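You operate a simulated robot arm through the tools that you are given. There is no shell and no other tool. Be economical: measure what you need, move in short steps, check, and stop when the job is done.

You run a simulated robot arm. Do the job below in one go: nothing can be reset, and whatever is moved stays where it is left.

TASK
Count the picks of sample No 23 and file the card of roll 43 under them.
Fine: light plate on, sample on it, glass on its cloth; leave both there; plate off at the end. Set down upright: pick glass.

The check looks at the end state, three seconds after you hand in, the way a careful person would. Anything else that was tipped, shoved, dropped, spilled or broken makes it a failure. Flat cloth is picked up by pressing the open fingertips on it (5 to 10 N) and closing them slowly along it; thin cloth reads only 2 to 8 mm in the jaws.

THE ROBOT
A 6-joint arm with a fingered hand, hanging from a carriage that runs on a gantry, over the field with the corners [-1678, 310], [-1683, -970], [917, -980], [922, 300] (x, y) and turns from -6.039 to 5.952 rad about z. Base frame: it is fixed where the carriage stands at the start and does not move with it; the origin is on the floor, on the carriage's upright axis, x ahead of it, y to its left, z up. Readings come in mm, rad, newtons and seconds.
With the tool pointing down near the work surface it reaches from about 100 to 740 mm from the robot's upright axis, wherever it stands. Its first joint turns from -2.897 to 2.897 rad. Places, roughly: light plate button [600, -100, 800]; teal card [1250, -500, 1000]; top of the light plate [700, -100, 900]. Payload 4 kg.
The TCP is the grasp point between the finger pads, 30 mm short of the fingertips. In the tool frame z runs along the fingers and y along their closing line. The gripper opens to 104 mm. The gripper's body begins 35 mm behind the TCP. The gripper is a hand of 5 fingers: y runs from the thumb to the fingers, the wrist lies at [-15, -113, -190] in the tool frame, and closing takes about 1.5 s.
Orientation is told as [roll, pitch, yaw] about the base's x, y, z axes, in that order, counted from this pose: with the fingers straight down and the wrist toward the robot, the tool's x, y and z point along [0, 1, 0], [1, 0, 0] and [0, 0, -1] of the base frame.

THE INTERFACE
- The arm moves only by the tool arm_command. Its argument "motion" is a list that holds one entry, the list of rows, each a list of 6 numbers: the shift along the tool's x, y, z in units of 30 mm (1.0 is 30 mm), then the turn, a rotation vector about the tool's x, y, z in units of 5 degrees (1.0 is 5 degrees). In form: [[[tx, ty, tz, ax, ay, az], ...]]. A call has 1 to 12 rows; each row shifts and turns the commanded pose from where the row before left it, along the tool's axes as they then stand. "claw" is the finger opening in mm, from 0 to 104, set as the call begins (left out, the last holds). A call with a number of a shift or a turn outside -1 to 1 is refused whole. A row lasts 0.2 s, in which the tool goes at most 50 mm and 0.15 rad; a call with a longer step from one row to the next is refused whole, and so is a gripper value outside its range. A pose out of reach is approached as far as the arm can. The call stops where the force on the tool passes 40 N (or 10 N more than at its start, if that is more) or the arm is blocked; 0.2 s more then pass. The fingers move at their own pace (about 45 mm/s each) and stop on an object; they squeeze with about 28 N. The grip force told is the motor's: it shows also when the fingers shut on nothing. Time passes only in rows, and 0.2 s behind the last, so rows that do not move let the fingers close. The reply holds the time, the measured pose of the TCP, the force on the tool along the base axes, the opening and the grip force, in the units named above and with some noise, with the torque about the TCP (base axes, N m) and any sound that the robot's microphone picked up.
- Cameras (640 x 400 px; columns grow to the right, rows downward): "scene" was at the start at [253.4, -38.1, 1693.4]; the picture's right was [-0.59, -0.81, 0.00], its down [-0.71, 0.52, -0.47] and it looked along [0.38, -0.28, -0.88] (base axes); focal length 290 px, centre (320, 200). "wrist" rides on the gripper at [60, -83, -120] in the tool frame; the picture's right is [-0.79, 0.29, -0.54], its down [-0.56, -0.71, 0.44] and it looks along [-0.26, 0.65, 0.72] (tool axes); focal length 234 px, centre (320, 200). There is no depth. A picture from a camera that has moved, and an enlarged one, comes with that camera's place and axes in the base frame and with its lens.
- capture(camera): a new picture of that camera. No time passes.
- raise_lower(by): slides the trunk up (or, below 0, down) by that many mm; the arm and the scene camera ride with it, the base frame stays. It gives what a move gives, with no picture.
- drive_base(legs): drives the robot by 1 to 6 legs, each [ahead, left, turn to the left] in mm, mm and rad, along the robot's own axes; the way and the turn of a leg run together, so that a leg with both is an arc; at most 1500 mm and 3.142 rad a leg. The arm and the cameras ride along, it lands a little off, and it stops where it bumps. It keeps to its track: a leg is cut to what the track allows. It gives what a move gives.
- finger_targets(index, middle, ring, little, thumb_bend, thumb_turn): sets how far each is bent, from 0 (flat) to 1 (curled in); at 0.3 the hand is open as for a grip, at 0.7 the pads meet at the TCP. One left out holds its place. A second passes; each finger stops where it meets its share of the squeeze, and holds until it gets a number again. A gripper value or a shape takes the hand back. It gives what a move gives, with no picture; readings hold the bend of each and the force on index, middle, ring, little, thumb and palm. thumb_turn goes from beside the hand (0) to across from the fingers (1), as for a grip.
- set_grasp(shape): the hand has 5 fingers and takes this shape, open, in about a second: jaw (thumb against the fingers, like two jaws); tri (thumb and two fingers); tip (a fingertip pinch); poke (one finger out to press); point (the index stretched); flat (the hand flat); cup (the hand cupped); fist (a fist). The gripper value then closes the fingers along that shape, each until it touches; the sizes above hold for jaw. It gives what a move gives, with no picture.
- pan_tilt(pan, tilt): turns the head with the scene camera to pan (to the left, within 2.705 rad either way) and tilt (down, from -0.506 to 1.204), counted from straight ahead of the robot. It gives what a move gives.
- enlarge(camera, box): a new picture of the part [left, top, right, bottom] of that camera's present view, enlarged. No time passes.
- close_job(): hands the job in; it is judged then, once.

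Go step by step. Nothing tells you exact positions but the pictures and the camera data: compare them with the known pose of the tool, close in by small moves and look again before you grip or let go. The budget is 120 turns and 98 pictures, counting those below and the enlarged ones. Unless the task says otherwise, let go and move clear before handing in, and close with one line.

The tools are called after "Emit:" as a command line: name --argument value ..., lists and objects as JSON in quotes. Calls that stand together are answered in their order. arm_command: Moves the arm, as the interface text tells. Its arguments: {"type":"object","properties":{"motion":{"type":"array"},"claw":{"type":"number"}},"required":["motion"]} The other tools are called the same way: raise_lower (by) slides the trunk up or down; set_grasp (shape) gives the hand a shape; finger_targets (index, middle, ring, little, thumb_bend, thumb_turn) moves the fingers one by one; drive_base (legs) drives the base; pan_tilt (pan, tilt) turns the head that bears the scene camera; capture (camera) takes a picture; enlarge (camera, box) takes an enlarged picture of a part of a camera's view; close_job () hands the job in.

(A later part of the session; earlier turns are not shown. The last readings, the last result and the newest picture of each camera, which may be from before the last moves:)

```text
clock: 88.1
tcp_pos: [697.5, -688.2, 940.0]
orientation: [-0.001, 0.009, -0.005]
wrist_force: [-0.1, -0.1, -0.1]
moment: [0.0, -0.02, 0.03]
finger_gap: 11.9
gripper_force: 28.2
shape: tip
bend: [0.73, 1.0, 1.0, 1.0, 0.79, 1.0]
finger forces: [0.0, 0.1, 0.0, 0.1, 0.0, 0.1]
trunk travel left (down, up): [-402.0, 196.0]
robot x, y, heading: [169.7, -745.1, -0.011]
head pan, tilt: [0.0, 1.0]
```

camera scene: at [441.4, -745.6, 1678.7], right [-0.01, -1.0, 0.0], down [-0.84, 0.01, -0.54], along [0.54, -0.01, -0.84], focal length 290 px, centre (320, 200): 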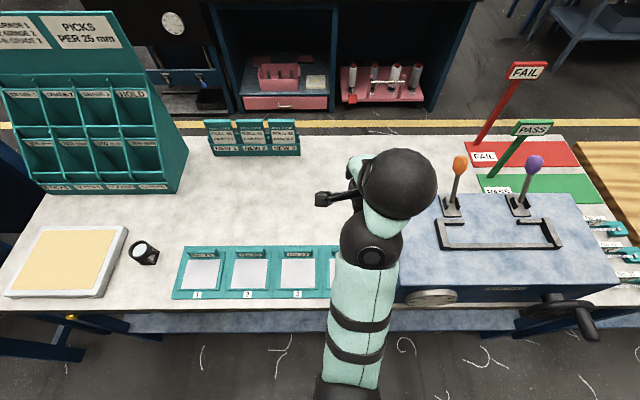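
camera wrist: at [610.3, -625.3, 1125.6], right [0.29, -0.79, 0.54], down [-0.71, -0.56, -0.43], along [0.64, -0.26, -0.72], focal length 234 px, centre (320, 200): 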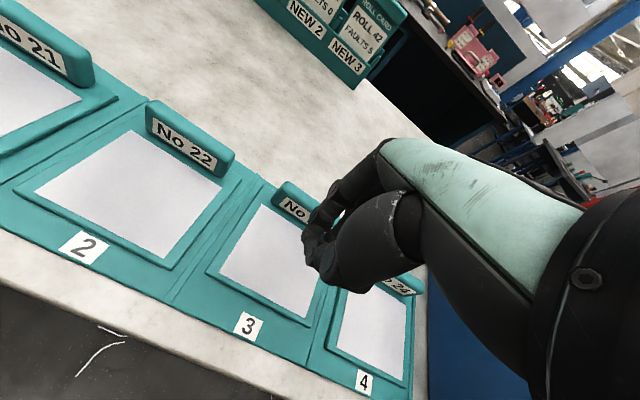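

The claw snaps shut near that gap. I'll return to finger targets, with very small closing steps while keeping 6–9 N on the cloth.

Emit:
arm_command --motion '[[[0, 0, -0.4, -0.3, 0, 0], [0, 0, 0, 0, 0, 0]]]'

Emit:
finger_targets --index 0.63 --middle 0.63 --ring 0.63 --little 0.63 --thumb_bend 0.65 --thumb_turn 1.0

Emit:
arm_command --motion '[[[0, 0, 0.2, 0, 0, 0], [0, 0, 0.06, 0, 0, 0], [0, 0, 0, 0, 0, 0]]]'

Emit:
arm_command --motion '[[[0, 0, 0.05, 0, 0, 0], [0, 0, 0, 0, 0, 0]]]'

```text
clock: 88.7
tcp_pos: [697.0, -686.6, 953.0]
orientation: [-0.002, -0.02, -0.005]
wrist_force: [0.0, 0.3, 0.1]
moment: [0.03, 0.0, 0.0]
finger_gap: 11.1
gripper_force: 27.9
shape: tip
bend: [0.73, 1.0, 1.0, 1.0, 0.79, 1.0]
finger forces: [0.1, 0.0, 0.0, 0.0, 0.0, 0.0]
trunk travel left (down, up): [-402.0, 196.0]
robot x, y, heading: [169.3, -741.5, -0.009]
head pan, tilt: [0.0, 1.0]
```

```text
clock: 89.7
tcp_pos: [696.4, -687.4, 953.9]
orientation: [-0.002, -0.019, -0.007]
wrist_force: [0.0, 0.1, -0.3]
moment: [-0.04, -0.02, 0.02]
finger_gap: 15.8
gripper_force: 0.1
shape: fingers
bend: [0.63, 0.63, 0.63, 0.63, 0.65, 1.0]
finger forces: [0.0, 0.1, 0.0, 0.0, 0.0, 0.0]
trunk travel left (down, up): [-402.0, 196.0]
robot x, y, heading: [171.0, -742.9, -0.017]
head pan, tilt: [0.0, 1.0]
```

```text
clock: 90.5
tcp_pos: [699.5, -685.4, 944.4]
orientation: [-0.001, -0.022, -0.006]
wrist_force: [-0.3, -0.8, 2.3]
moment: [-0.03, 0.01, 0.0]
finger_gap: 16.0
gripper_force: 0.7
shape: fingers
bend: [0.63, 0.63, 0.63, 0.63, 0.65, 1.0]
finger forces: [0.0, 0.7, 0.0, 0.0, 1.2, 0.0]
trunk travel left (down, up): [-402.0, 196.0]
robot x, y, heading: [169.9, -745.5, -0.014]
head pan, tilt: [0.0, 1.0]
```

```text
clock: 91.1
tcp_pos: [699.7, -687.6, 945.3]
orientation: [0.0, -0.023, -0.006]
wrist_force: [-1.8, -0.3, 13.8]
moment: [0.04, 0.3, -0.02]
finger_gap: 17.1
gripper_force: 7.4
shape: fingers
bend: [0.63, 0.63, 0.63, 0.63, 0.65, 1.0]
finger forces: [0.0, 0.5, 0.0, 0.1, 12.9, 0.0]
trunk travel left (down, up): [-402.0, 196.0]
robot x, y, heading: [172.5, -748.1, -0.004]
head pan, tilt: [0.0, 1.0]
```

Emit:
arm_command --motion '[[[0, 0, -0.015, 0.12, 0, 0], [0, 0, 0, 0, 0, 0]]]'

Emit:
finger_targets --index 0.645 --middle 0.645 --ring 0.645 --little 0.645 --thumb_bend 0.66

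Emit:
arm_command --motion '[[[0, 0, 0.01, 0.05, 0, 0], [0, 0, 0, 0, 0, 0]]]'

```text
clock: 91.7
tcp_pos: [700.0, -686.9, 943.7]
orientation: [-0.001, -0.01, -0.006]
wrist_force: [0.7, -0.2, 12.3]
moment: [0.05, -0.11, -0.02]
finger_gap: 16.8
gripper_force: 5.0
shape: fingers
bend: [0.63, 0.63, 0.63, 0.63, 0.65, 1.0]
finger forces: [5.2, 3.4, 0.1, 0.1, 2.9, 0.0]
trunk travel left (down, up): [-402.0, 196.0]
robot x, y, heading: [170.6, -741.4, -0.009]
head pan, tilt: [0.0, 1.0]
```

```text
clock: 92.7
tcp_pos: [700.2, -688.0, 945.5]
orientation: [-0.002, -0.011, -0.007]
wrist_force: [2.6, -0.4, 9.7]
moment: [0.03, -0.27, -0.02]
finger_gap: 14.8
gripper_force: 5.4
shape: fingers
bend: [0.63, 0.64, 0.64, 0.64, 0.66, 1.0]
finger forces: [8.0, 2.5, 0.1, 0.1, 0.0, 0.1]
trunk travel left (down, up): [-402.0, 196.0]
robot x, y, heading: [169.2, -741.7, -0.017]
head pan, tilt: [0.0, 1.0]
```

```text
clock: 93.3
tcp_pos: [700.8, -687.4, 944.8]
orientation: [-0.003, -0.006, -0.005]
wrist_force: [1.7, -0.8, 10.1]
moment: [0.06, -0.22, -0.02]
finger_gap: 14.6
gripper_force: 5.0
shape: fingers
bend: [0.63, 0.64, 0.64, 0.64, 0.66, 1.0]
finger forces: [8.4, 2.3, 0.1, 0.0, 0.1, 0.0]
trunk travel left (down, up): [-402.0, 196.0]
robot x, y, heading: [174.5, -745.4, -0.007]
head pan, tilt: [0.0, 1.0]
```

Emit:
arm_command --motion '[[[0, 0, 0.01, -0.07, 0, 0], [0, 0, 0, 0, 0, 0]]]'

Emit:
finger_targets --index 0.66 --middle 0.66 --ring 0.66 --little 0.66 --thumb_bend 0.67

Emit:
arm_command --motion '[[[0, 0, 0.01, 0, 0, 0], [0, 0, 0, 0, 0, 0]]]'

```text
clock: 93.9
tcp_pos: [700.6, -688.3, 944.6]
orientation: [-0.003, -0.013, -0.006]
wrist_force: [2.2, -0.4, 11.1]
moment: [0.05, -0.25, 0.0]
finger_gap: 14.6
gripper_force: 5.3
shape: fingers
bend: [0.64, 0.64, 0.64, 0.64, 0.66, 1.0]
finger forces: [7.7, 2.5, 0.0, 0.0, 0.7, 0.0]
trunk travel left (down, up): [-402.0, 196.0]
robot x, y, heading: [170.0, -743.6, -0.012]
head pan, tilt: [0.0, 1.0]
```

```text
clock: 94.9
tcp_pos: [699.6, -687.1, 944.3]
orientation: [-0.002, -0.012, -0.004]
wrist_force: [3.0, 0.4, 8.2]
moment: [0.08, -0.27, -0.03]
finger_gap: 12.8
gripper_force: 4.4
shape: fingers
bend: [0.64, 0.66, 0.66, 0.66, 0.67, 1.0]
finger forces: [8.8, 0.0, 0.1, 0.0, 0.0, 0.1]
trunk travel left (down, up): [-402.0, 196.0]
robot x, y, heading: [172.9, -744.5, -0.009]
head pan, tilt: [0.0, 1.0]
```

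```text
clock: 95.5
tcp_pos: [699.3, -687.5, 944.9]
orientation: [-0.002, -0.013, -0.005]
wrist_force: [3.2, 0.9, 10.2]
moment: [0.17, -0.25, -0.01]
finger_gap: 12.0
gripper_force: 4.5
shape: fingers
bend: [0.64, 0.66, 0.66, 0.66, 0.67, 1.0]
finger forces: [9.7, 0.0, 0.0, 0.0, 0.3, 0.0]
trunk travel left (down, up): [-402.0, 196.0]
robot x, y, heading: [169.6, -739.9, -0.01]
head pan, tilt: [0.0, 1.0]
```

Emit:
finger_targets --index 0.7 --middle 0.68 --ring 0.68 --little 0.68 --thumb_bend 0.69

Emit:
enlarge --camera "wrist" --box '[260, 180, 360, 280]'

```text
clock: 96.5
tcp_pos: [697.9, -686.3, 943.2]
orientation: [-0.001, -0.011, -0.006]
wrist_force: [-1.1, 0.1, 6.8]
moment: [0.01, 0.11, 0.02]
finger_gap: 2.2
gripper_force: 3.2
shape: fingers
bend: [0.7, 0.68, 0.68, 0.68, 0.7, 1.0]
finger forces: [0.0, 0.5, 0.1, 0.0, 6.3, 0.0]
trunk travel left (down, up): [-402.0, 196.0]
robot x, y, heading: [169.2, -740.4, -0.013]
head pan, tilt: [0.0, 1.0]
```

```text
4.00 times, centred on (310, 230) of wrist
camera zoom: at [614.2, -625.6, 1061.1], right [0.28, -0.79, 0.55], down [-0.7, -0.56, -0.44], along [0.65, -0.26, -0.71], focal length 937 px, centre (360, 80)
```

zoom: 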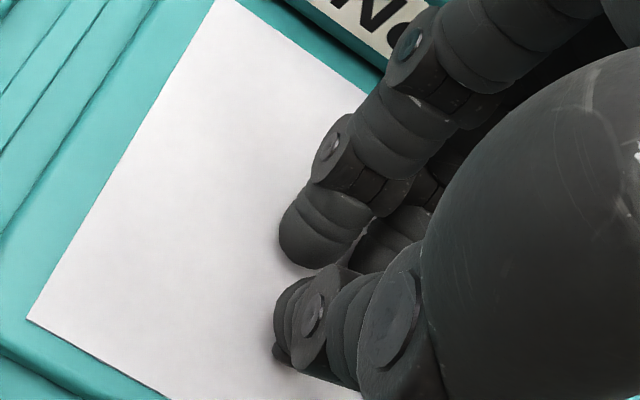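

Emit:
finger_targets --index 0.78 --middle 0.78 --ring 0.78 --little 0.78 --thumb_bend 0.75

```text
clock: 97.5
tcp_pos: [697.4, -687.2, 943.2]
orientation: [-0.001, -0.012, -0.005]
wrist_force: [0.0, 0.3, 0.2]
moment: [0.0, 0.01, -0.04]
finger_gap: 0.2
gripper_force: 0.0
shape: fingers
bend: [0.76, 0.77, 0.78, 0.78, 0.72, 1.0]
finger forces: [0.1, 0.0, 0.1, 0.0, 0.1, 0.0]
trunk travel left (down, up): [-402.0, 196.0]
robot x, y, heading: [169.9, -745.8, -0.01]
head pan, tilt: [0.0, 1.0]
```

Still missed. I'll turn the hand 90° so the jaw can be properly open clear of the tag block, then press and close from wide.

Emit:
arm_command --motion '[[[0, 0, -1, 0, 0, 0], [0, 0, -1, 0, 0, 0], [0, 0, -0.6, 0.15, 0, 0], [0, 0, 0, 0, 0, 1], [0, 0, 0, 0, 0, 1], [0, 0, 0, 0, 0, 1], [0, 0, 0, 0, 0, 1], [0, 0, 0, 0, 0, 1], [0, 0, 0, 0, 0, 1], [0, 0, 0, 0, 0, 1], [0, 0, 0, 0, 0, 1]]]'

Emit:
arm_command --motion '[[[0, 0, 0, 0, 0, 1], [0, 0, 0, 0, 0, 1], [0, 0, 0, 0, 0, 1], [0, 0, 0, 0, 0, 1], [0, 0, 0, 0, 0, 1], [0, 0, 0, 0, 0, 1], [0, 0, 0, 0, 0, 1], [0, 0, 0, 0, 0, 1], [0, 0, 0, 0, 0, 1], [0, 0, 0, 0, 0, 1], [0, 0, 0, 0, 0, 0]]]'

Emit:
set_grasp --shape "jaw"

Emit:
arm_command --motion '[[[0.25, 0, 0.5, 0, 0, 0], [0, 0, 0.5, 0, 0, 0], [0, 0, 0, 0, 0, 0]]]' --claw 64

Emit:
capture --camera "wrist"

```text
clock: 99.9
tcp_pos: [728.0, -697.1, 979.2]
orientation: [0.001, 0.0, -0.704]
wrist_force: [0.1, -0.5, -0.6]
moment: [0.01, 0.01, 0.02]
finger_gap: 0.0
gripper_force: 0.0
shape: fingers
bend: [0.76, 0.77, 0.78, 0.78, 0.72, 1.0]
finger forces: [0.0, 0.0, 0.0, 0.0, 0.0, 0.0]
out of reach, approached as far as the arm can: row 6, 7, 8, 9, 10, 11
trunk travel left (down, up): [-402.0, 196.0]
robot x, y, heading: [171.1, -745.5, -0.013]
head pan, tilt: [0.0, 1.0]
```

```text
clock: 102.3
tcp_pos: [737.2, -704.1, 959.7]
orientation: [0.0, 0.0, -1.575]
wrist_force: [-0.2, 0.3, 0.5]
moment: [0.02, -0.03, -0.02]
finger_gap: 0.1
gripper_force: 0.1
shape: fingers
bend: [0.77, 0.77, 0.78, 0.78, 0.71, 1.0]
finger forces: [0.0, 0.1, 0.0, 0.0, 0.0, 0.0]
out of reach, approached as far as the arm can: row 1, 2, 3, 4, 10
trunk travel left (down, up): [-402.0, 196.0]
robot x, y, heading: [171.1, -739.1, -0.011]
head pan, tilt: [0.0, 1.0]
```

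```text
clock: 103.2
tcp_pos: [735.9, -704.6, 961.1]
orientation: [0.001, 0.002, -1.574]
wrist_force: [0.8, -0.1, 0.7]
moment: [0.01, -0.02, 0.02]
finger_gap: 103.4
gripper_force: 0.0
shape: jaw
bend: [0.3, 0.3, 0.3, 0.3, 0.3, 0.97]
finger forces: [0.0, 0.0, 0.0, 0.0, 0.1, 0.0]
trunk travel left (down, up): [-402.0, 196.0]
robot x, y, heading: [169.1, -741.5, -0.01]
head pan, tilt: [0.0, 1.0]
```

```text
clock: 104.1
tcp_pos: [735.0, -709.1, 941.0]
orientation: [0.012, 0.0, -1.58]
wrist_force: [-5.8, -3.0, 19.0]
moment: [-0.23, 0.01, -0.08]
finger_gap: 12.5
gripper_force: 27.8
shape: jaw
bend: [0.73, 0.73, 0.5, 0.71, 0.82, 1.0]
finger forces: [33.7, 0.0, 0.0, 0.0, 0.1, 0.0]
out of reach, approached as far as the arm can: row 1, 2
trunk travel left (down, up): [-402.0, 196.0]
robot x, y, heading: [169.7, -743.0, -0.012]
head pan, tilt: [0.0, 1.0]
stopped in row 3: the force on the tool passed its limit at 44 N (the readings are from after the stop); the commanded pose is now the measured one
```

```text
47 pictures are left
camera wrist: at [794.1, -625.4, 1060.6], right [-0.8, -0.28, 0.53], down [-0.55, 0.71, -0.44], along [-0.25, -0.64, -0.72], focal length 234 px, centre (320, 200)
```

wrist: 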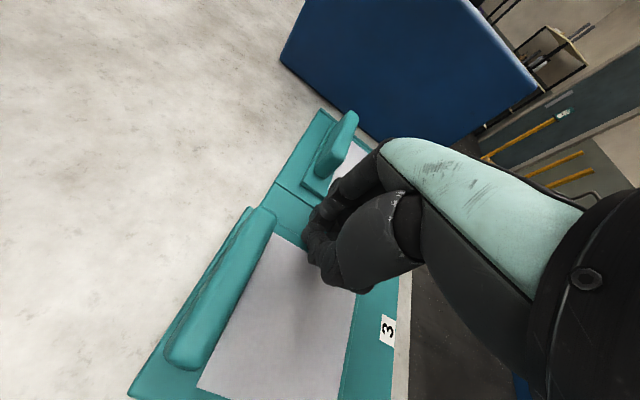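

Emit:
arm_command --motion '[[[0, 0, -0.5, 0, 0, 0], [0, 0, -1, 0, 0, 0], [0, 0, -1, 0, 0, 0], [0, 0, 0, 0, 0, 0]]]'

Emit:
capture --camera "wrist"

```text
clock: 105.1
tcp_pos: [751.0, -701.6, 1008.8]
orientation: [0.005, -0.001, -1.579]
wrist_force: [0.4, 0.4, 0.2]
moment: [-0.03, 0.03, 0.01]
finger_gap: 10.6
gripper_force: 27.7
shape: jaw
bend: [0.72, 0.73, 0.7, 0.69, 0.81, 1.0]
finger forces: [0.0, 0.0, 0.0, 0.0, 0.1, 0.0]
out of reach, approached as far as the arm can: row 2, 3
trunk travel left (down, up): [-402.0, 196.0]
robot x, y, heading: [168.3, -743.0, -0.012]
head pan, tilt: [0.0, 1.0]
```

```text
46 pictures are left
camera wrist: at [810.5, -618.6, 1127.2], right [-0.79, -0.28, 0.54], down [-0.55, 0.71, -0.44], along [-0.26, -0.65, -0.72], focal length 234 px, centre (320, 200)
```

wrist: 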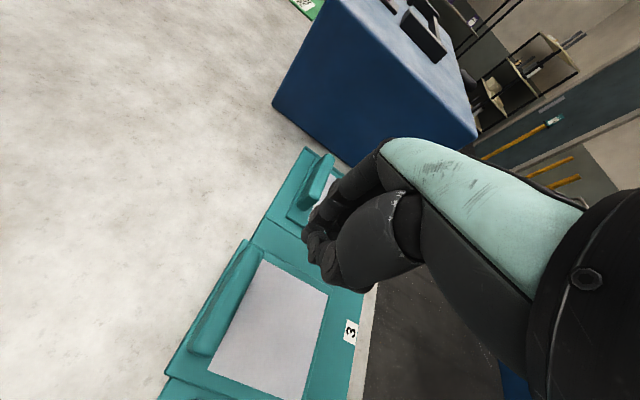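

The claw goes straight to a full squeeze once a finger touches, and yaw −90° is at the edge of reach. I'll turn back and use the three-finger shape with a balanced press.

Emit:
arm_command --motion '[[[0, 0, 0, 0, 0, -1], [0, 0, -0.3, 0, 0, -1], [0, 0, -0.3, 0, 0, -1], [0, 0, 0, 0, 0, -1], [0, 0, 0, 0, 0, -1], [0, 0, 0, 0, 0, -1], [0, 0, 0, 0, 0, -1], [0, 0, 0, 0, 0, -1], [0, 0, 0, 0, 0, -1], [0, 0, 0, 0, 0, -1], [0, 0, 0, 0, 0, -1], [0, 0, 0, 0, 0, -1]]]'

Emit:
arm_command --motion '[[[0, 0, 0, 0, 0, -1], [0, 0, 0, 0, 0, -1], [0, 0, 0, 0, 0, -1], [0, 0, 0, 0, 0, -1], [0, 0, 0, 0, 0, -1], [0, 0, 0, 0, 0, -1], [0, 0, 0, 0, 0, 0]]]'

Emit:
set_grasp --shape "tri"

Emit:
arm_command --motion '[[[0, 0, 0, 0, 0, 0], [0, 0, 0, 0, 0, 0], [0, 0, 0, 0, 0, 0], [0, 0, 0, 0, 0, 0]]]' --claw 40

Emit:
capture --camera "wrist"

```text
clock: 107.7
tcp_pos: [789.0, -693.3, 1007.1]
orientation: [0.005, -0.005, -0.528]
wrist_force: [-0.3, 0.0, -0.3]
moment: [0.01, 0.0, 0.01]
finger_gap: 10.5
gripper_force: 28.0
shape: jaw
bend: [0.72, 0.73, 0.7, 0.69, 0.81, 1.0]
finger forces: [0.0, 0.0, 0.1, 0.1, 0.0, 0.0]
out of reach, approached as far as the arm can: row 1, 2, 3, 4, 6
trunk travel left (down, up): [-402.0, 196.0]
robot x, y, heading: [169.9, -744.5, -0.008]
head pan, tilt: [0.0, 1.0]
```

```text
clock: 109.3
tcp_pos: [786.3, -693.8, 1006.6]
orientation: [0.0, -0.009, -0.005]
wrist_force: [0.4, -0.3, -0.3]
moment: [-0.02, 0.0, 0.02]
finger_gap: 10.6
gripper_force: 28.3
shape: jaw
bend: [0.72, 0.73, 0.7, 0.69, 0.81, 1.0]
finger forces: [0.0, 0.0, 0.0, 0.0, 0.1, 0.0]
trunk travel left (down, up): [-402.0, 196.0]
robot x, y, heading: [173.3, -741.7, -0.015]
head pan, tilt: [0.0, 1.0]
```

```text
clock: 110.2
tcp_pos: [789.1, -693.2, 1007.1]
orientation: [0.002, -0.008, -0.006]
wrist_force: [-0.7, 0.5, -0.1]
moment: [0.03, -0.01, 0.03]
finger_gap: 103.6
gripper_force: 0.0
shape: tri
bend: [0.3, 0.3, 0.99, 0.99, 0.3, 0.97]
finger forces: [0.1, 0.0, 0.0, 0.0, 0.0, 0.1]
trunk travel left (down, up): [-402.0, 196.0]
robot x, y, heading: [173.0, -745.0, -0.008]
head pan, tilt: [0.0, 1.0]
```

```text
clock: 111.2
tcp_pos: [788.6, -693.5, 1007.4]
orientation: [0.002, -0.009, -0.005]
wrist_force: [0.0, -0.1, 0.3]
moment: [-0.03, -0.02, -0.03]
finger_gap: 40.4
gripper_force: 0.1
shape: tri
bend: [0.74, 0.49, 0.99, 0.99, 0.73, 1.0]
finger forces: [0.0, 0.0, 0.1, 0.0, 0.0, 0.0]
trunk travel left (down, up): [-402.0, 196.0]
robot x, y, heading: [170.3, -744.7, -0.006]
head pan, tilt: [0.0, 1.0]
```

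```text
45 pictures are left
camera wrist: at [704.2, -631.4, 1124.4], right [0.28, -0.79, 0.54], down [-0.71, -0.55, -0.44], along [0.65, -0.26, -0.71], focal length 234 px, centre (320, 200)
```

wrist: 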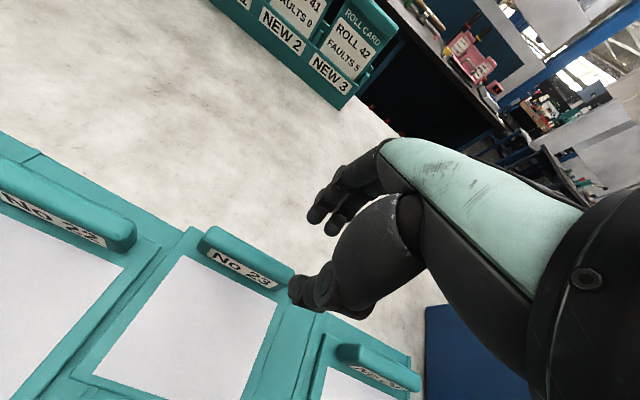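

Emit:
enlarge --camera "scene" --box '[160, 150, 420, 320]'

```text
2.35 times, centred on (290, 235) of scene
camera zoom: at [441.2, -745.6, 1678.7], right [-0.01, -1.0, 0.0], down [-0.84, 0.01, -0.54], along [0.54, -0.01, -0.84], focal length 681 px, centre (391, 118)
```

zoom: 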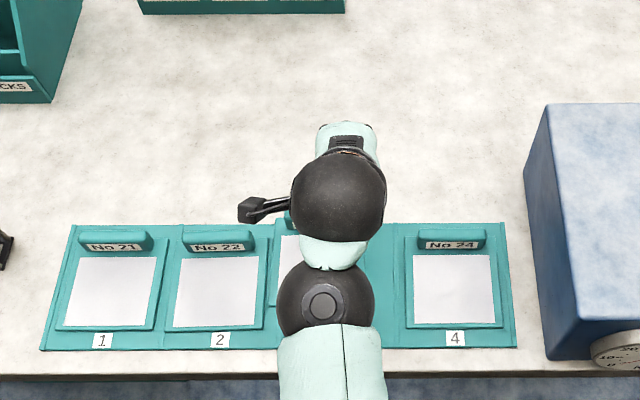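

Key finding: the whole framed board with its tag moved, so the sample is the board with the tag as its handle, not loose cloth. I've nudged board 23, and possibly 22. I'll rise and inspect.

Emit:
arm_command --motion '[[[0, 0, -1, 0, 0, 0], [0, -0.5, -1, 0, 0, 0], [0.5, -1, -1, 0, 0, 0], [1, -1, -1, 0, 0, 0], [1, -1, 0, 0, 0, 0], [0.5, -1, 0, 0, 0, 0], [0, 0, 0, 0, 0, 0]]]'

Emit:
capture --camera "wrist"

Emit:
enlarge --camera "scene" --box '[160, 210, 400, 320]'

```text
refused: row 4 steps farther than a row can; nothing moved
```

```text
43 pictures are left
camera wrist: at [704.2, -631.4, 1124.4], right [0.28, -0.79, 0.54], down [-0.71, -0.55, -0.44], along [0.65, -0.26, -0.71], focal length 234 px, centre (320, 200)
```

wrist: 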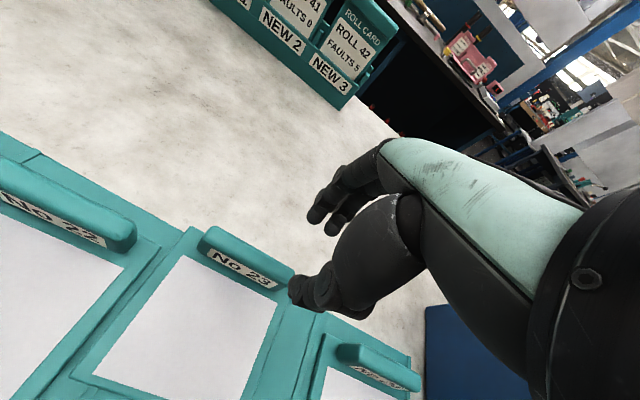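

```text
2.67 times, centred on (280, 265) of scene
camera zoom: at [441.2, -745.6, 1678.7], right [-0.01, -1.0, 0.0], down [-0.84, 0.01, -0.54], along [0.54, -0.01, -0.84], focal length 772 px, centre (427, 27)
```

zoom: 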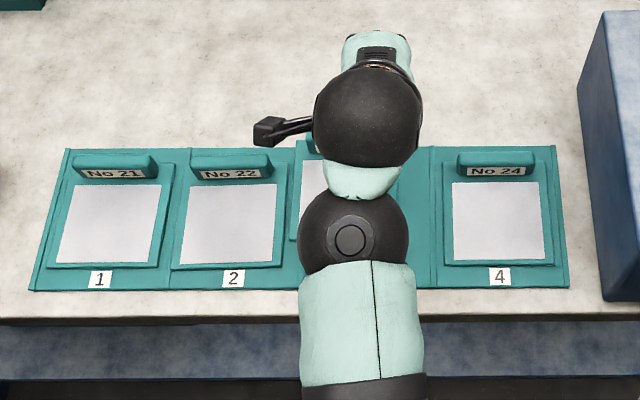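

Emit:
arm_command --motion '[[[0, 0, -1, 0, 0, 0], [0, 0, -1, 0, 0, 0], [0, -0.5, -1, 0, 0, 0], [0, -1, -1, 0, 0, 0], [0.8, -1, 0, 0, 0, 0], [0.8, -1, 0, 0, 0, 0], [0.8, -1, 0, 0, 0, 0], [0, 0, 0, 0, 0, 0]]]'

Emit:
capture --camera "wrist"

```text
clock: 113.0
tcp_pos: [707.1, -623.9, 1046.5]
orientation: [0.002, -0.011, -0.005]
wrist_force: [0.1, -0.4, 0.7]
moment: [0.01, -0.04, -0.02]
finger_gap: 40.1
gripper_force: 0.1
shape: tri
bend: [0.74, 0.5, 0.99, 0.99, 0.73, 1.0]
finger forces: [0.0, 0.0, 0.0, 0.1, 0.0, 0.0]
out of reach, approached as far as the arm can: row 4, 5, 6, 7
trunk travel left (down, up): [-402.0, 196.0]
robot x, y, heading: [169.0, -745.1, -0.009]
head pan, tilt: [0.0, 1.0]
```

```text
41 pictures are left
camera wrist: at [622.4, -563.8, 1165.1], right [0.28, -0.79, 0.54], down [-0.7, -0.55, -0.44], along [0.65, -0.26, -0.71], focal length 234 px, centre (320, 200)
```

wrist: 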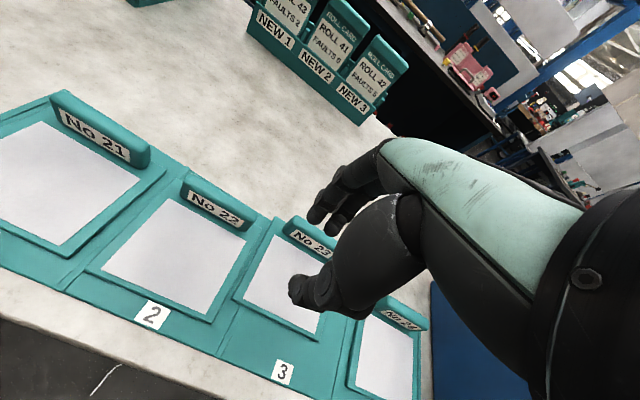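

Board 23 now has its tag handle centred at about (783,-666), about 15 mm thick. I'll take it by the handle, with the jaw open across x.

Emit:
set_grasp --shape "jaw"

Emit:
arm_command --motion '[[[-0.28, 0.6, 0.2, 0.1, 0, 0], [-0.28, 0.6, 0.2, 0, 0, 0], [-0.28, 0.6, 0.2, 0, 0, 0], [-0.28, 0.6, 0.2, 0, 0, 0], [0, 0, 0, 0, 0, 0]]]' --claw 66

Emit:
capture --camera "wrist"

```text
clock: 113.9
tcp_pos: [707.2, -625.5, 1047.8]
orientation: [0.002, -0.01, -0.005]
wrist_force: [0.0, -0.1, -0.3]
moment: [0.05, 0.01, 0.01]
finger_gap: 103.5
gripper_force: 0.1
shape: jaw
bend: [0.3, 0.3, 0.3, 0.3, 0.3, 0.97]
finger forces: [0.0, 0.1, 0.0, 0.1, 0.0, 0.1]
trunk travel left (down, up): [-402.0, 196.0]
robot x, y, heading: [167.8, -743.2, -0.011]
head pan, tilt: [0.0, 1.0]
```

```text
clock: 115.1
tcp_pos: [781.8, -657.9, 1019.5]
orientation: [0.001, 0.001, -0.006]
wrist_force: [0.8, -0.5, -0.7]
moment: [0.01, 0.0, -0.02]
finger_gap: 66.2
gripper_force: 0.0
shape: jaw
bend: [0.73, 0.39, 0.36, 0.39, 0.62, 0.99]
finger forces: [0.0, 0.1, 0.0, 0.1, 0.0, 0.1]
trunk travel left (down, up): [-402.0, 196.0]
robot x, y, heading: [168.6, -741.0, -0.012]
head pan, tilt: [0.0, 1.0]
```

```text
40 pictures are left
camera wrist: at [698.1, -596.8, 1139.5], right [0.28, -0.79, 0.54], down [-0.71, -0.55, -0.44], along [0.64, -0.26, -0.72], focal length 234 px, centre (320, 200)
```

wrist: 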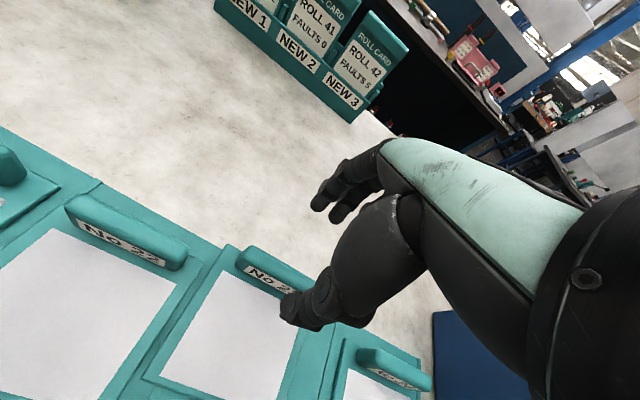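

Emit:
arm_command --motion '[[[0, 0, 0.7, 0, 0, 0], [0, 0, 0.6, 0, 0, 0], [0, 0, 0, 0, 0, 0]]]'

Emit:
enlarge --camera "wrist" --box '[200, 130, 440, 350]'

```text
clock: 115.9
tcp_pos: [781.4, -657.2, 983.5]
orientation: [0.0, 0.0, -0.005]
wrist_force: [-0.2, 0.1, -0.6]
moment: [-0.01, -0.02, -0.02]
finger_gap: 66.4
gripper_force: 0.0
shape: jaw
bend: [0.73, 0.39, 0.36, 0.39, 0.62, 0.99]
finger forces: [0.1, 0.1, 0.0, 0.0, 0.1, 0.0]
trunk travel left (down, up): [-402.0, 196.0]
robot x, y, heading: [169.5, -745.3, -0.008]
head pan, tilt: [0.0, 1.0]
```

```text
1.82 times, centred on (320, 240) of wrist
camera zoom: at [698.5, -595.8, 1101.9], right [0.28, -0.79, 0.54], down [-0.71, -0.55, -0.44], along [0.65, -0.26, -0.72], focal length 426 px, centre (320, 127)
```

zoom: 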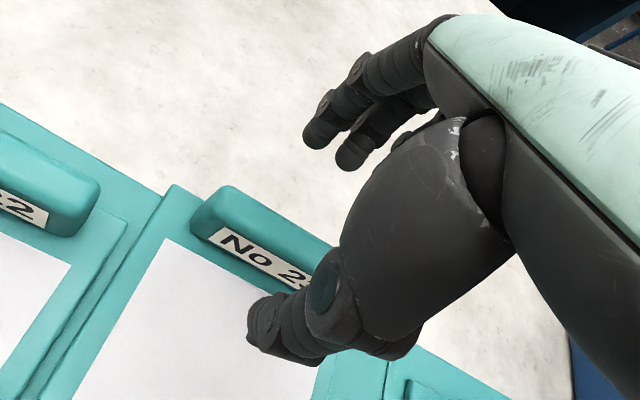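

Fingers and thumb straddle the handle. Descending to grip.

Emit:
arm_command --motion '[[[0, 0, 0.5, 0, 0, 0], [0, 0, 0.4, 0, 0, 0], [0, 0, 0.25, 0, 0, 0], [0, 0, 0, 0, 0, 0]]]'

Emit:
arm_command --motion '[[[0, 0, 0, 0, 0, 0], [0, 0, 0, 0, 0, 0], [0, 0, 0, 0, 0, 0], [0, 0, 0, 0, 0, 0], [0, 0, 0, 0, 0, 0]]]' --claw 0

Emit:
enlarge --camera "wrist" --box '[200, 130, 440, 350]'

```text
clock: 116.9
tcp_pos: [781.1, -655.4, 950.1]
orientation: [0.002, 0.001, -0.005]
wrist_force: [-0.1, -1.1, 0.5]
moment: [0.0, 0.01, -0.01]
finger_gap: 66.4
gripper_force: 0.1
shape: jaw
bend: [0.73, 0.39, 0.36, 0.39, 0.62, 0.99]
finger forces: [0.0, 0.1, 0.0, 0.0, 0.0, 0.0]
trunk travel left (down, up): [-402.0, 196.0]
robot x, y, heading: [172.2, -741.4, -0.005]
head pan, tilt: [0.0, 1.0]
```

```text
clock: 118.1
tcp_pos: [781.1, -657.8, 949.8]
orientation: [0.003, 0.0, -0.005]
wrist_force: [-0.6, -0.4, -0.5]
moment: [-0.01, -0.01, 0.0]
finger_gap: 9.8
gripper_force: 28.7
shape: jaw
bend: [0.72, 0.65, 0.71, 0.7, 0.74, 1.0]
finger forces: [15.0, 6.7, 2.8, 1.0, 25.5, 0.1]
trunk travel left (down, up): [-402.0, 196.0]
robot x, y, heading: [170.2, -744.1, -0.012]
head pan, tilt: [0.0, 1.0]
```

```text
1.82 times, centred on (320, 240) of wrist
camera zoom: at [697.8, -595.4, 1069.5], right [0.28, -0.79, 0.54], down [-0.71, -0.55, -0.44], along [0.64, -0.26, -0.72], focal length 426 px, centre (320, 127)
```

zoom: 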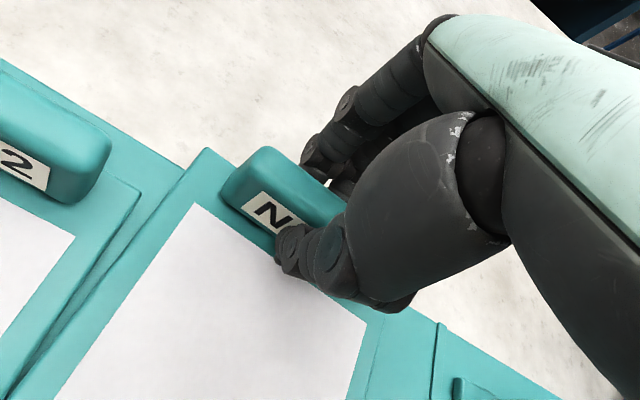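

The handle is gripped firmly. Lifting.

Emit:
arm_command --motion '[[[0, 0, -0.2, 0, 0, 0], [0, 0, -0.5, 0, 0, 0], [0, 0, -0.7, 0, 0, 0], [0, 0, -0.8, 0, 0, 0], [0, 0, -0.6, 0, 0, 0], [0, 0, 0, 0, 0, 0]]]'

Emit:
capture --camera "wrist"

Emit:
capture --camera "scene"

```text
clock: 119.5
tcp_pos: [779.8, -660.0, 1034.9]
orientation: [0.002, 0.0, -0.005]
wrist_force: [0.6, -0.2, -0.9]
moment: [0.01, 0.01, 0.05]
finger_gap: 9.9
gripper_force: 28.8
shape: jaw
bend: [0.72, 0.66, 0.68, 0.69, 0.74, 1.0]
finger forces: [16.1, 6.2, 2.7, 0.9, 25.8, 0.0]
trunk travel left (down, up): [-402.0, 196.0]
robot x, y, heading: [171.0, -746.0, -0.006]
head pan, tilt: [0.0, 1.0]
```

```text
37 pictures are left
camera wrist: at [696.0, -598.4, 1152.6], right [0.28, -0.79, 0.54], down [-0.71, -0.55, -0.44], along [0.64, -0.26, -0.72], focal length 234 px, centre (320, 200)
```

wrist: 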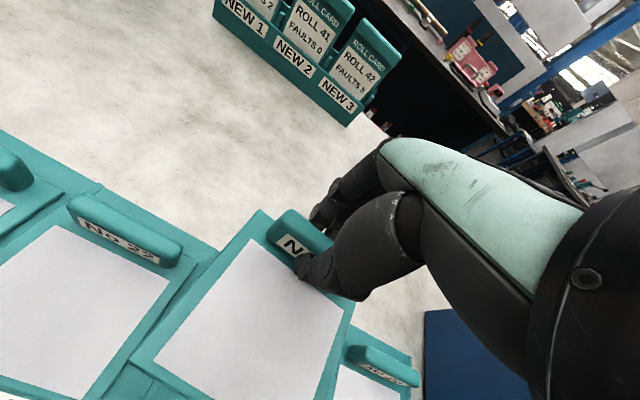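

```text
36 pictures are left
camera scene: at [441.2, -745.6, 1678.7], right [-0.01, -1.0, 0.0], down [-0.84, 0.01, -0.54], along [0.54, -0.01, -0.84], focal length 290 px, centre (320, 200)
```

scene: 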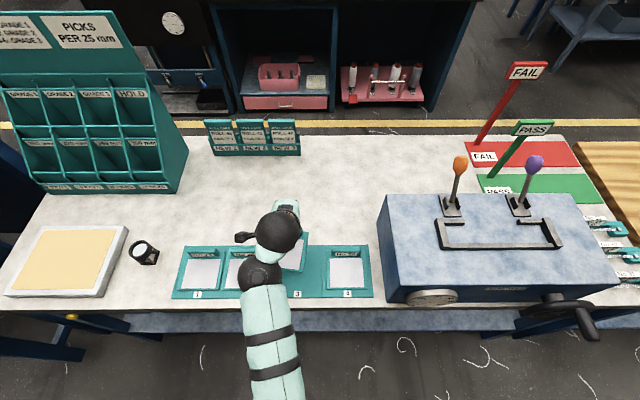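

The board is held level. I'll carry it left over to the light plate, which is centred near (747,-62) with its top near z 922.

Emit:
drive_base --legs '[[0, 605, 0]]'

Emit:
capture --camera "wrist"

Emit:
capture --camera "scene"

```text
clock: 123.0
tcp_pos: [784.4, -30.1, 1033.7]
orientation: [0.003, -0.001, -0.001]
wrist_force: [-0.5, 0.8, -1.1]
moment: [0.0, -0.01, 0.01]
finger_gap: 9.9
gripper_force: 27.3
shape: jaw
bend: [0.72, 0.66, 0.68, 0.69, 0.74, 1.0]
finger forces: [16.1, 6.2, 2.7, 0.9, 25.9, 0.0]
trunk travel left (down, up): [-402.0, 196.0]
robot x, y, heading: [175.1, -113.8, -0.005]
head pan, tilt: [0.0, 1.0]
```

```text
35 pictures are left
camera wrist: at [701.2, 30.5, 1152.4], right [0.29, -0.79, 0.54], down [-0.71, -0.56, -0.44], along [0.65, -0.26, -0.72], focal length 234 px, centre (320, 200)
```

wrist: 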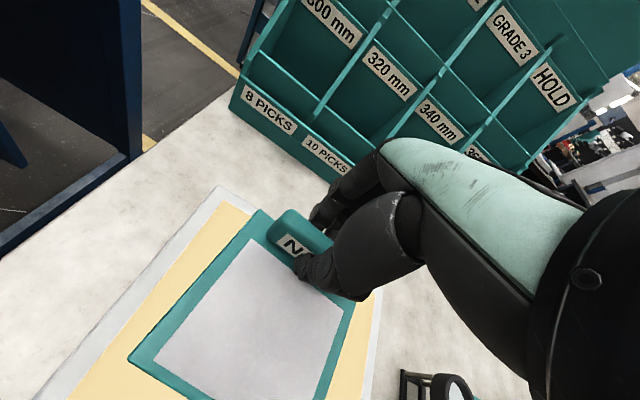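

```text
34 pictures are left
camera scene: at [446.8, -117.4, 1678.7], right [-0.01, -1.0, 0.0], down [-0.84, 0.01, -0.54], along [0.54, 0.0, -0.84], focal length 290 px, centre (320, 200)
```

scene: 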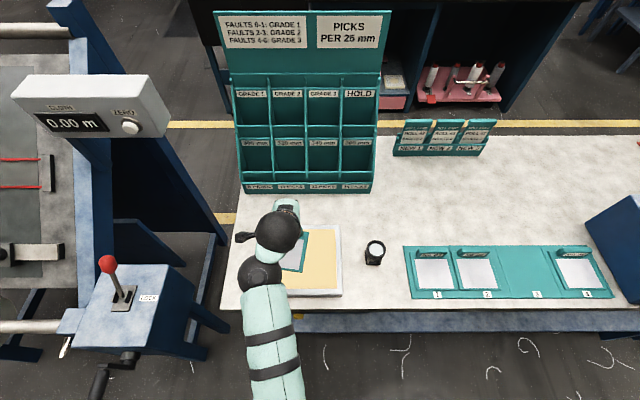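

Emit:
arm_command --motion '[[[-0.33, 0.15, 0.4, 0, 0, 0], [-0.33, 0.15, 0.5, 0, 0, 0], [0, 0, 0.5, 0, 0, 0], [0, 0, 0, 0, 0, 0]]]'

Emit:
enlarge --camera "scene" --box '[220, 180, 400, 310]'

Emit:
capture --camera "wrist"

```text
clock: 124.0
tcp_pos: [792.3, -49.3, 991.5]
orientation: [0.004, 0.0, -0.004]
wrist_force: [-0.5, -0.9, -1.5]
moment: [0.01, -0.01, 0.0]
finger_gap: 10.0
gripper_force: 28.3
shape: jaw
bend: [0.72, 0.66, 0.68, 0.69, 0.74, 1.0]
finger forces: [16.1, 6.2, 2.6, 0.8, 25.7, 0.1]
trunk travel left (down, up): [-402.0, 196.0]
robot x, y, heading: [177.6, -115.5, -0.007]
head pan, tilt: [0.0, 1.0]
```

```text
3.08 times, centred on (310, 245) of scene
camera zoom: at [446.8, -117.4, 1678.7], right [-0.01, -1.0, 0.0], down [-0.84, 0.01, -0.54], along [0.54, 0.0, -0.84], focal length 891 px, centre (351, 62)
```

zoom: 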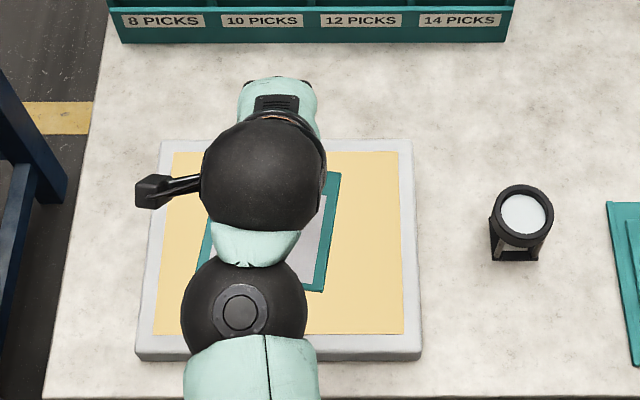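

```text
32 pictures are left
camera wrist: at [709.0, 10.8, 1111.1], right [0.29, -0.79, 0.54], down [-0.71, -0.56, -0.44], along [0.65, -0.26, -0.72], focal length 234 px, centre (320, 200)
```

wrist: 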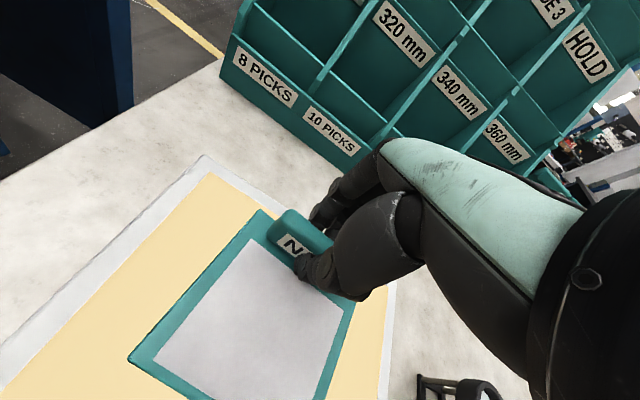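

Emit:
arm_command --motion '[[[0, 0, 0.3, 0, 0, 0], [0, 0, 0.25, 0, 0, 0], [0, 0, 0, 0, 0, 0]]]'

Emit:
arm_command --motion '[[[0, 0, 0.1, 0, 0, 0], [0, 0, 0.08, 0, 0, 0], [0, 0, 0, 0, 0, 0]]]'

```text
clock: 124.8
tcp_pos: [792.5, -50.0, 974.6]
orientation: [0.002, 0.0, -0.002]
wrist_force: [-0.5, -1.0, -0.3]
moment: [-0.01, 0.0, 0.0]
finger_gap: 10.1
gripper_force: 28.3
shape: jaw
bend: [0.72, 0.66, 0.68, 0.69, 0.74, 1.0]
finger forces: [16.2, 6.2, 2.6, 0.9, 25.7, 0.1]
trunk travel left (down, up): [-402.0, 196.0]
robot x, y, heading: [174.0, -116.4, -0.009]
head pan, tilt: [0.0, 1.0]
```

```text
clock: 125.7
tcp_pos: [794.0, -50.8, 972.2]
orientation: [0.001, -0.006, -0.001]
wrist_force: [-7.5, -0.7, 23.3]
moment: [-0.01, 0.2, 0.01]
finger_gap: 10.7
gripper_force: 27.8
shape: jaw
bend: [0.72, 0.66, 0.71, 0.69, 0.74, 1.0]
finger forces: [16.3, 6.7, 3.1, 0.7, 33.5, 0.0]
trunk travel left (down, up): [-402.0, 196.0]
robot x, y, heading: [173.6, -116.6, -0.005]
head pan, tilt: [0.0, 1.0]
```

The board rests on the plate. I'll relieve the pressure, open and lift away.

Emit:
arm_command --motion '[[[0, 0, -0.07, 0, 0, 0], [0, 0, 0, 0, 0, 0]]]'

Emit:
arm_command --motion '[[[0, 0, 0, 0, 0, 0], [0, 0, 0, 0, 0, 0], [0, 0, 0, 0, 0, 0], [0, 0, 0, 0, 0, 0], [0, 0, 0, 0, 0, 0]]]' --claw 66

Emit:
arm_command --motion '[[[0, 0, -0.3, 0, 0, 0], [0, 0, -0.6, 0, 0, 0], [0, 0, -1, 0, 0, 0], [0, 0, -1, 0, 0, 0], [0, 0, -0.5, 0, 0, 0], [0, 0, 0, 0, 0, 0]]]'

Emit:
capture --camera "wrist"

```text
clock: 126.2
tcp_pos: [794.5, -49.7, 974.1]
orientation: [0.0, -0.004, -0.004]
wrist_force: [-0.6, -0.9, 16.9]
moment: [-0.04, 0.07, 0.05]
finger_gap: 10.9
gripper_force: 28.0
shape: jaw
bend: [0.72, 0.66, 0.71, 0.69, 0.74, 1.0]
finger forces: [17.9, 7.7, 3.6, 1.0, 30.7, 0.1]
trunk travel left (down, up): [-402.0, 196.0]
robot x, y, heading: [174.8, -115.6, -0.005]
head pan, tilt: [0.0, 1.0]
```

```text
clock: 127.5
tcp_pos: [793.3, -49.4, 972.6]
orientation: [0.002, -0.001, -0.002]
wrist_force: [-0.5, 0.3, 0.4]
moment: [0.01, -0.01, -0.02]
finger_gap: 65.7
gripper_force: 0.1
shape: jaw
bend: [0.73, 0.39, 0.36, 0.39, 0.63, 0.99]
finger forces: [0.0, 0.0, 0.0, 0.0, 0.1, 0.0]
trunk travel left (down, up): [-402.0, 196.0]
robot x, y, heading: [173.8, -114.9, -0.01]
head pan, tilt: [0.0, 1.0]
```

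```text
clock: 128.8
tcp_pos: [793.0, -48.2, 1074.9]
orientation: [0.002, -0.001, -0.002]
wrist_force: [-0.2, 0.0, 0.2]
moment: [0.0, 0.03, 0.04]
finger_gap: 65.9
gripper_force: 0.0
shape: jaw
bend: [0.73, 0.39, 0.36, 0.39, 0.63, 0.99]
finger forces: [0.1, 0.0, 0.1, 0.1, 0.1, 0.0]
trunk travel left (down, up): [-402.0, 196.0]
robot x, y, heading: [175.8, -111.8, -0.004]
head pan, tilt: [0.0, 1.0]
```

```text
31 pictures are left
camera wrist: at [710.7, 12.4, 1193.6], right [0.29, -0.79, 0.54], down [-0.71, -0.56, -0.44], along [0.65, -0.26, -0.72], focal length 234 px, centre (320, 200)
```

wrist: 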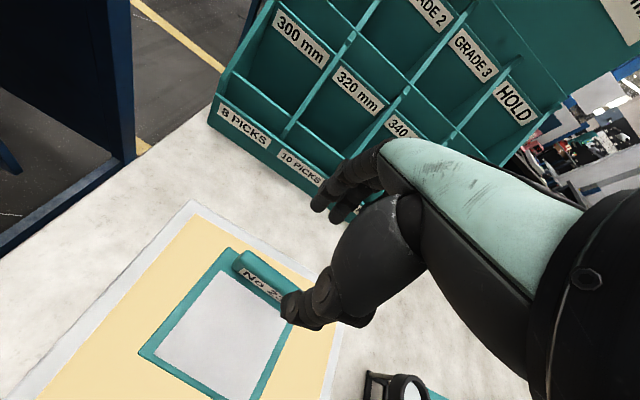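

The sample is flat on the lit plate. Next is the glass, near (753,-265), base about 45 mm, top near z 948. I'll move above it.

Emit:
set_grasp --shape "tri"

Emit:
arm_command --motion '[[[-0.9, -0.16, 0, 0, 0, 0], [-0.9, -0.16, 0, 0, 0, 0], [-0.9, -0.16, 0, 0, 0, 0], [-0.9, -0.16, 0, 0, 0, 0], [-0.9, -0.16, 0, 0, 0, 0], [-0.9, -0.16, 0, 0, 0, 0], [-0.9, -0.16, 0, 0, 0, 0], [-0.8, -0.16, 0, 0, 0, 0], [0, 0, 0, 0, 0, 0]]]' --claw 90

Emit:
capture --camera "wrist"

```text
clock: 129.8
tcp_pos: [793.5, -50.0, 1074.1]
orientation: [0.001, -0.002, -0.001]
wrist_force: [-0.9, -0.4, 0.1]
moment: [0.0, -0.01, -0.01]
finger_gap: 103.7
gripper_force: 0.1
shape: tri
bend: [0.3, 0.3, 0.99, 0.99, 0.3, 0.97]
finger forces: [0.0, 0.1, 0.0, 0.0, 0.0, 0.0]
trunk travel left (down, up): [-402.0, 196.0]
robot x, y, heading: [175.7, -113.5, -0.006]
head pan, tilt: [0.0, 1.0]
```

```text
clock: 131.8
tcp_pos: [754.7, -262.8, 1072.7]
orientation: [0.003, 0.001, -0.002]
wrist_force: [0.0, 0.2, -0.4]
moment: [-0.01, -0.03, -0.01]
finger_gap: 90.0
gripper_force: 0.0
shape: tri
bend: [0.27, 0.32, 0.99, 0.99, 0.41, 0.98]
finger forces: [0.0, 0.0, 0.1, 0.0, 0.0, 0.0]
out of reach, approached as far as the arm can: row 3
trunk travel left (down, up): [-402.0, 196.0]
robot x, y, heading: [174.1, -115.1, -0.007]
head pan, tilt: [0.0, 1.0]
```

```text
30 pictures are left
camera wrist: at [671.0, -202.4, 1191.5], right [0.29, -0.79, 0.54], down [-0.71, -0.56, -0.44], along [0.65, -0.26, -0.72], focal length 234 px, centre (320, 200)
```

wrist: 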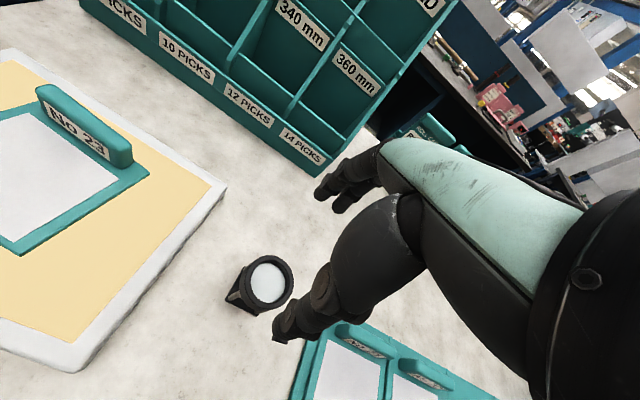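

Emit:
arm_command --motion '[[[-0.12, -0.15, 0.9, 0, 0, 0], [0, 0, 0.9, 0, 0, 0], [0, 0, 0.6, 0, 0, 0], [0, 0, 0, 0, 0, 0]]]'

Emit:
enlarge --camera "wrist" --box '[200, 130, 440, 350]'

```text
clock: 132.8
tcp_pos: [750.7, -267.6, 1000.7]
orientation: [0.002, 0.0, -0.001]
wrist_force: [0.8, -0.5, 0.8]
moment: [0.01, 0.03, 0.0]
finger_gap: 89.7
gripper_force: 0.1
shape: tri
bend: [0.27, 0.32, 0.99, 0.99, 0.41, 0.98]
finger forces: [0.0, 0.0, 0.0, 0.0, 0.0, 0.1]
trunk travel left (down, up): [-402.0, 196.0]
robot x, y, heading: [172.8, -112.8, -0.003]
head pan, tilt: [0.0, 1.0]
```

```text
1.82 times, centred on (320, 240) of wrist
camera zoom: at [667.1, -205.9, 1119.0], right [0.29, -0.79, 0.54], down [-0.71, -0.56, -0.44], along [0.65, -0.26, -0.72], focal length 426 px, centre (320, 127)
```

zoom: 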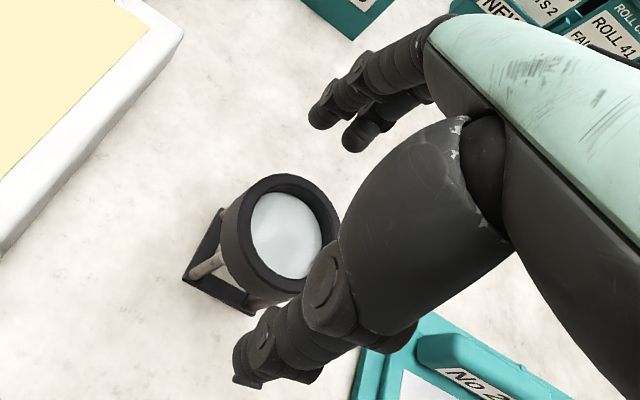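

Aligned with the ring at (750,-268). Descending and closing.

Emit:
arm_command --motion '[[[0, 0, 0.8, 0, 0, 0], [0, 0, 0.7, 0, 0, 0], [0, 0, 0.35, 0, 0, 0], [0, 0, 0, 0, 0, 0]]]'

Emit:
arm_command --motion '[[[0, 0, 0, 0, 0, 0], [0, 0, 0, 0, 0, 0], [0, 0, 0, 0, 0, 0], [0, 0, 0, 0, 0, 0], [0, 0, 0, 0, 0, 0]]]' --claw 30

Emit:
enlarge --camera "wrist" --box '[200, 130, 440, 350]'

```text
clock: 133.8
tcp_pos: [749.6, -265.6, 943.2]
orientation: [0.0, 0.005, -0.002]
wrist_force: [-0.3, 0.3, 0.6]
moment: [0.0, 0.03, -0.02]
finger_gap: 89.9
gripper_force: 0.0
shape: tri
bend: [0.27, 0.32, 0.99, 0.99, 0.41, 0.98]
finger forces: [0.0, 0.0, 0.0, 0.1, 0.0, 0.0]
trunk travel left (down, up): [-402.0, 196.0]
robot x, y, heading: [173.8, -116.2, -0.006]
head pan, tilt: [0.0, 1.0]
```

```text
clock: 134.9
tcp_pos: [750.4, -267.3, 943.5]
orientation: [0.003, 0.0, -0.001]
wrist_force: [-0.3, -0.4, -0.1]
moment: [0.01, 0.02, 0.03]
finger_gap: 36.5
gripper_force: 27.5
shape: tri
bend: [0.74, 0.52, 1.0, 1.0, 0.73, 1.0]
finger forces: [12.9, 12.4, 0.0, 0.0, 25.3, 0.0]
trunk travel left (down, up): [-402.0, 196.0]
robot x, y, heading: [172.5, -117.6, -0.005]
head pan, tilt: [0.0, 1.0]
```

```text
1.82 times, centred on (320, 240) of wrist
camera zoom: at [667.6, -204.7, 1063.6], right [0.29, -0.79, 0.54], down [-0.71, -0.56, -0.44], along [0.65, -0.26, -0.72], focal length 426 px, centre (320, 127)
```

zoom: 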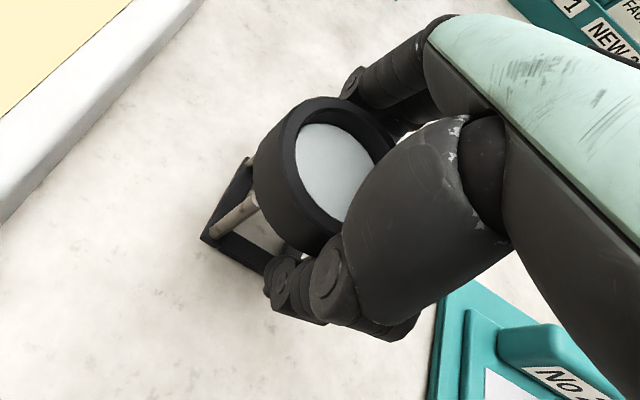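

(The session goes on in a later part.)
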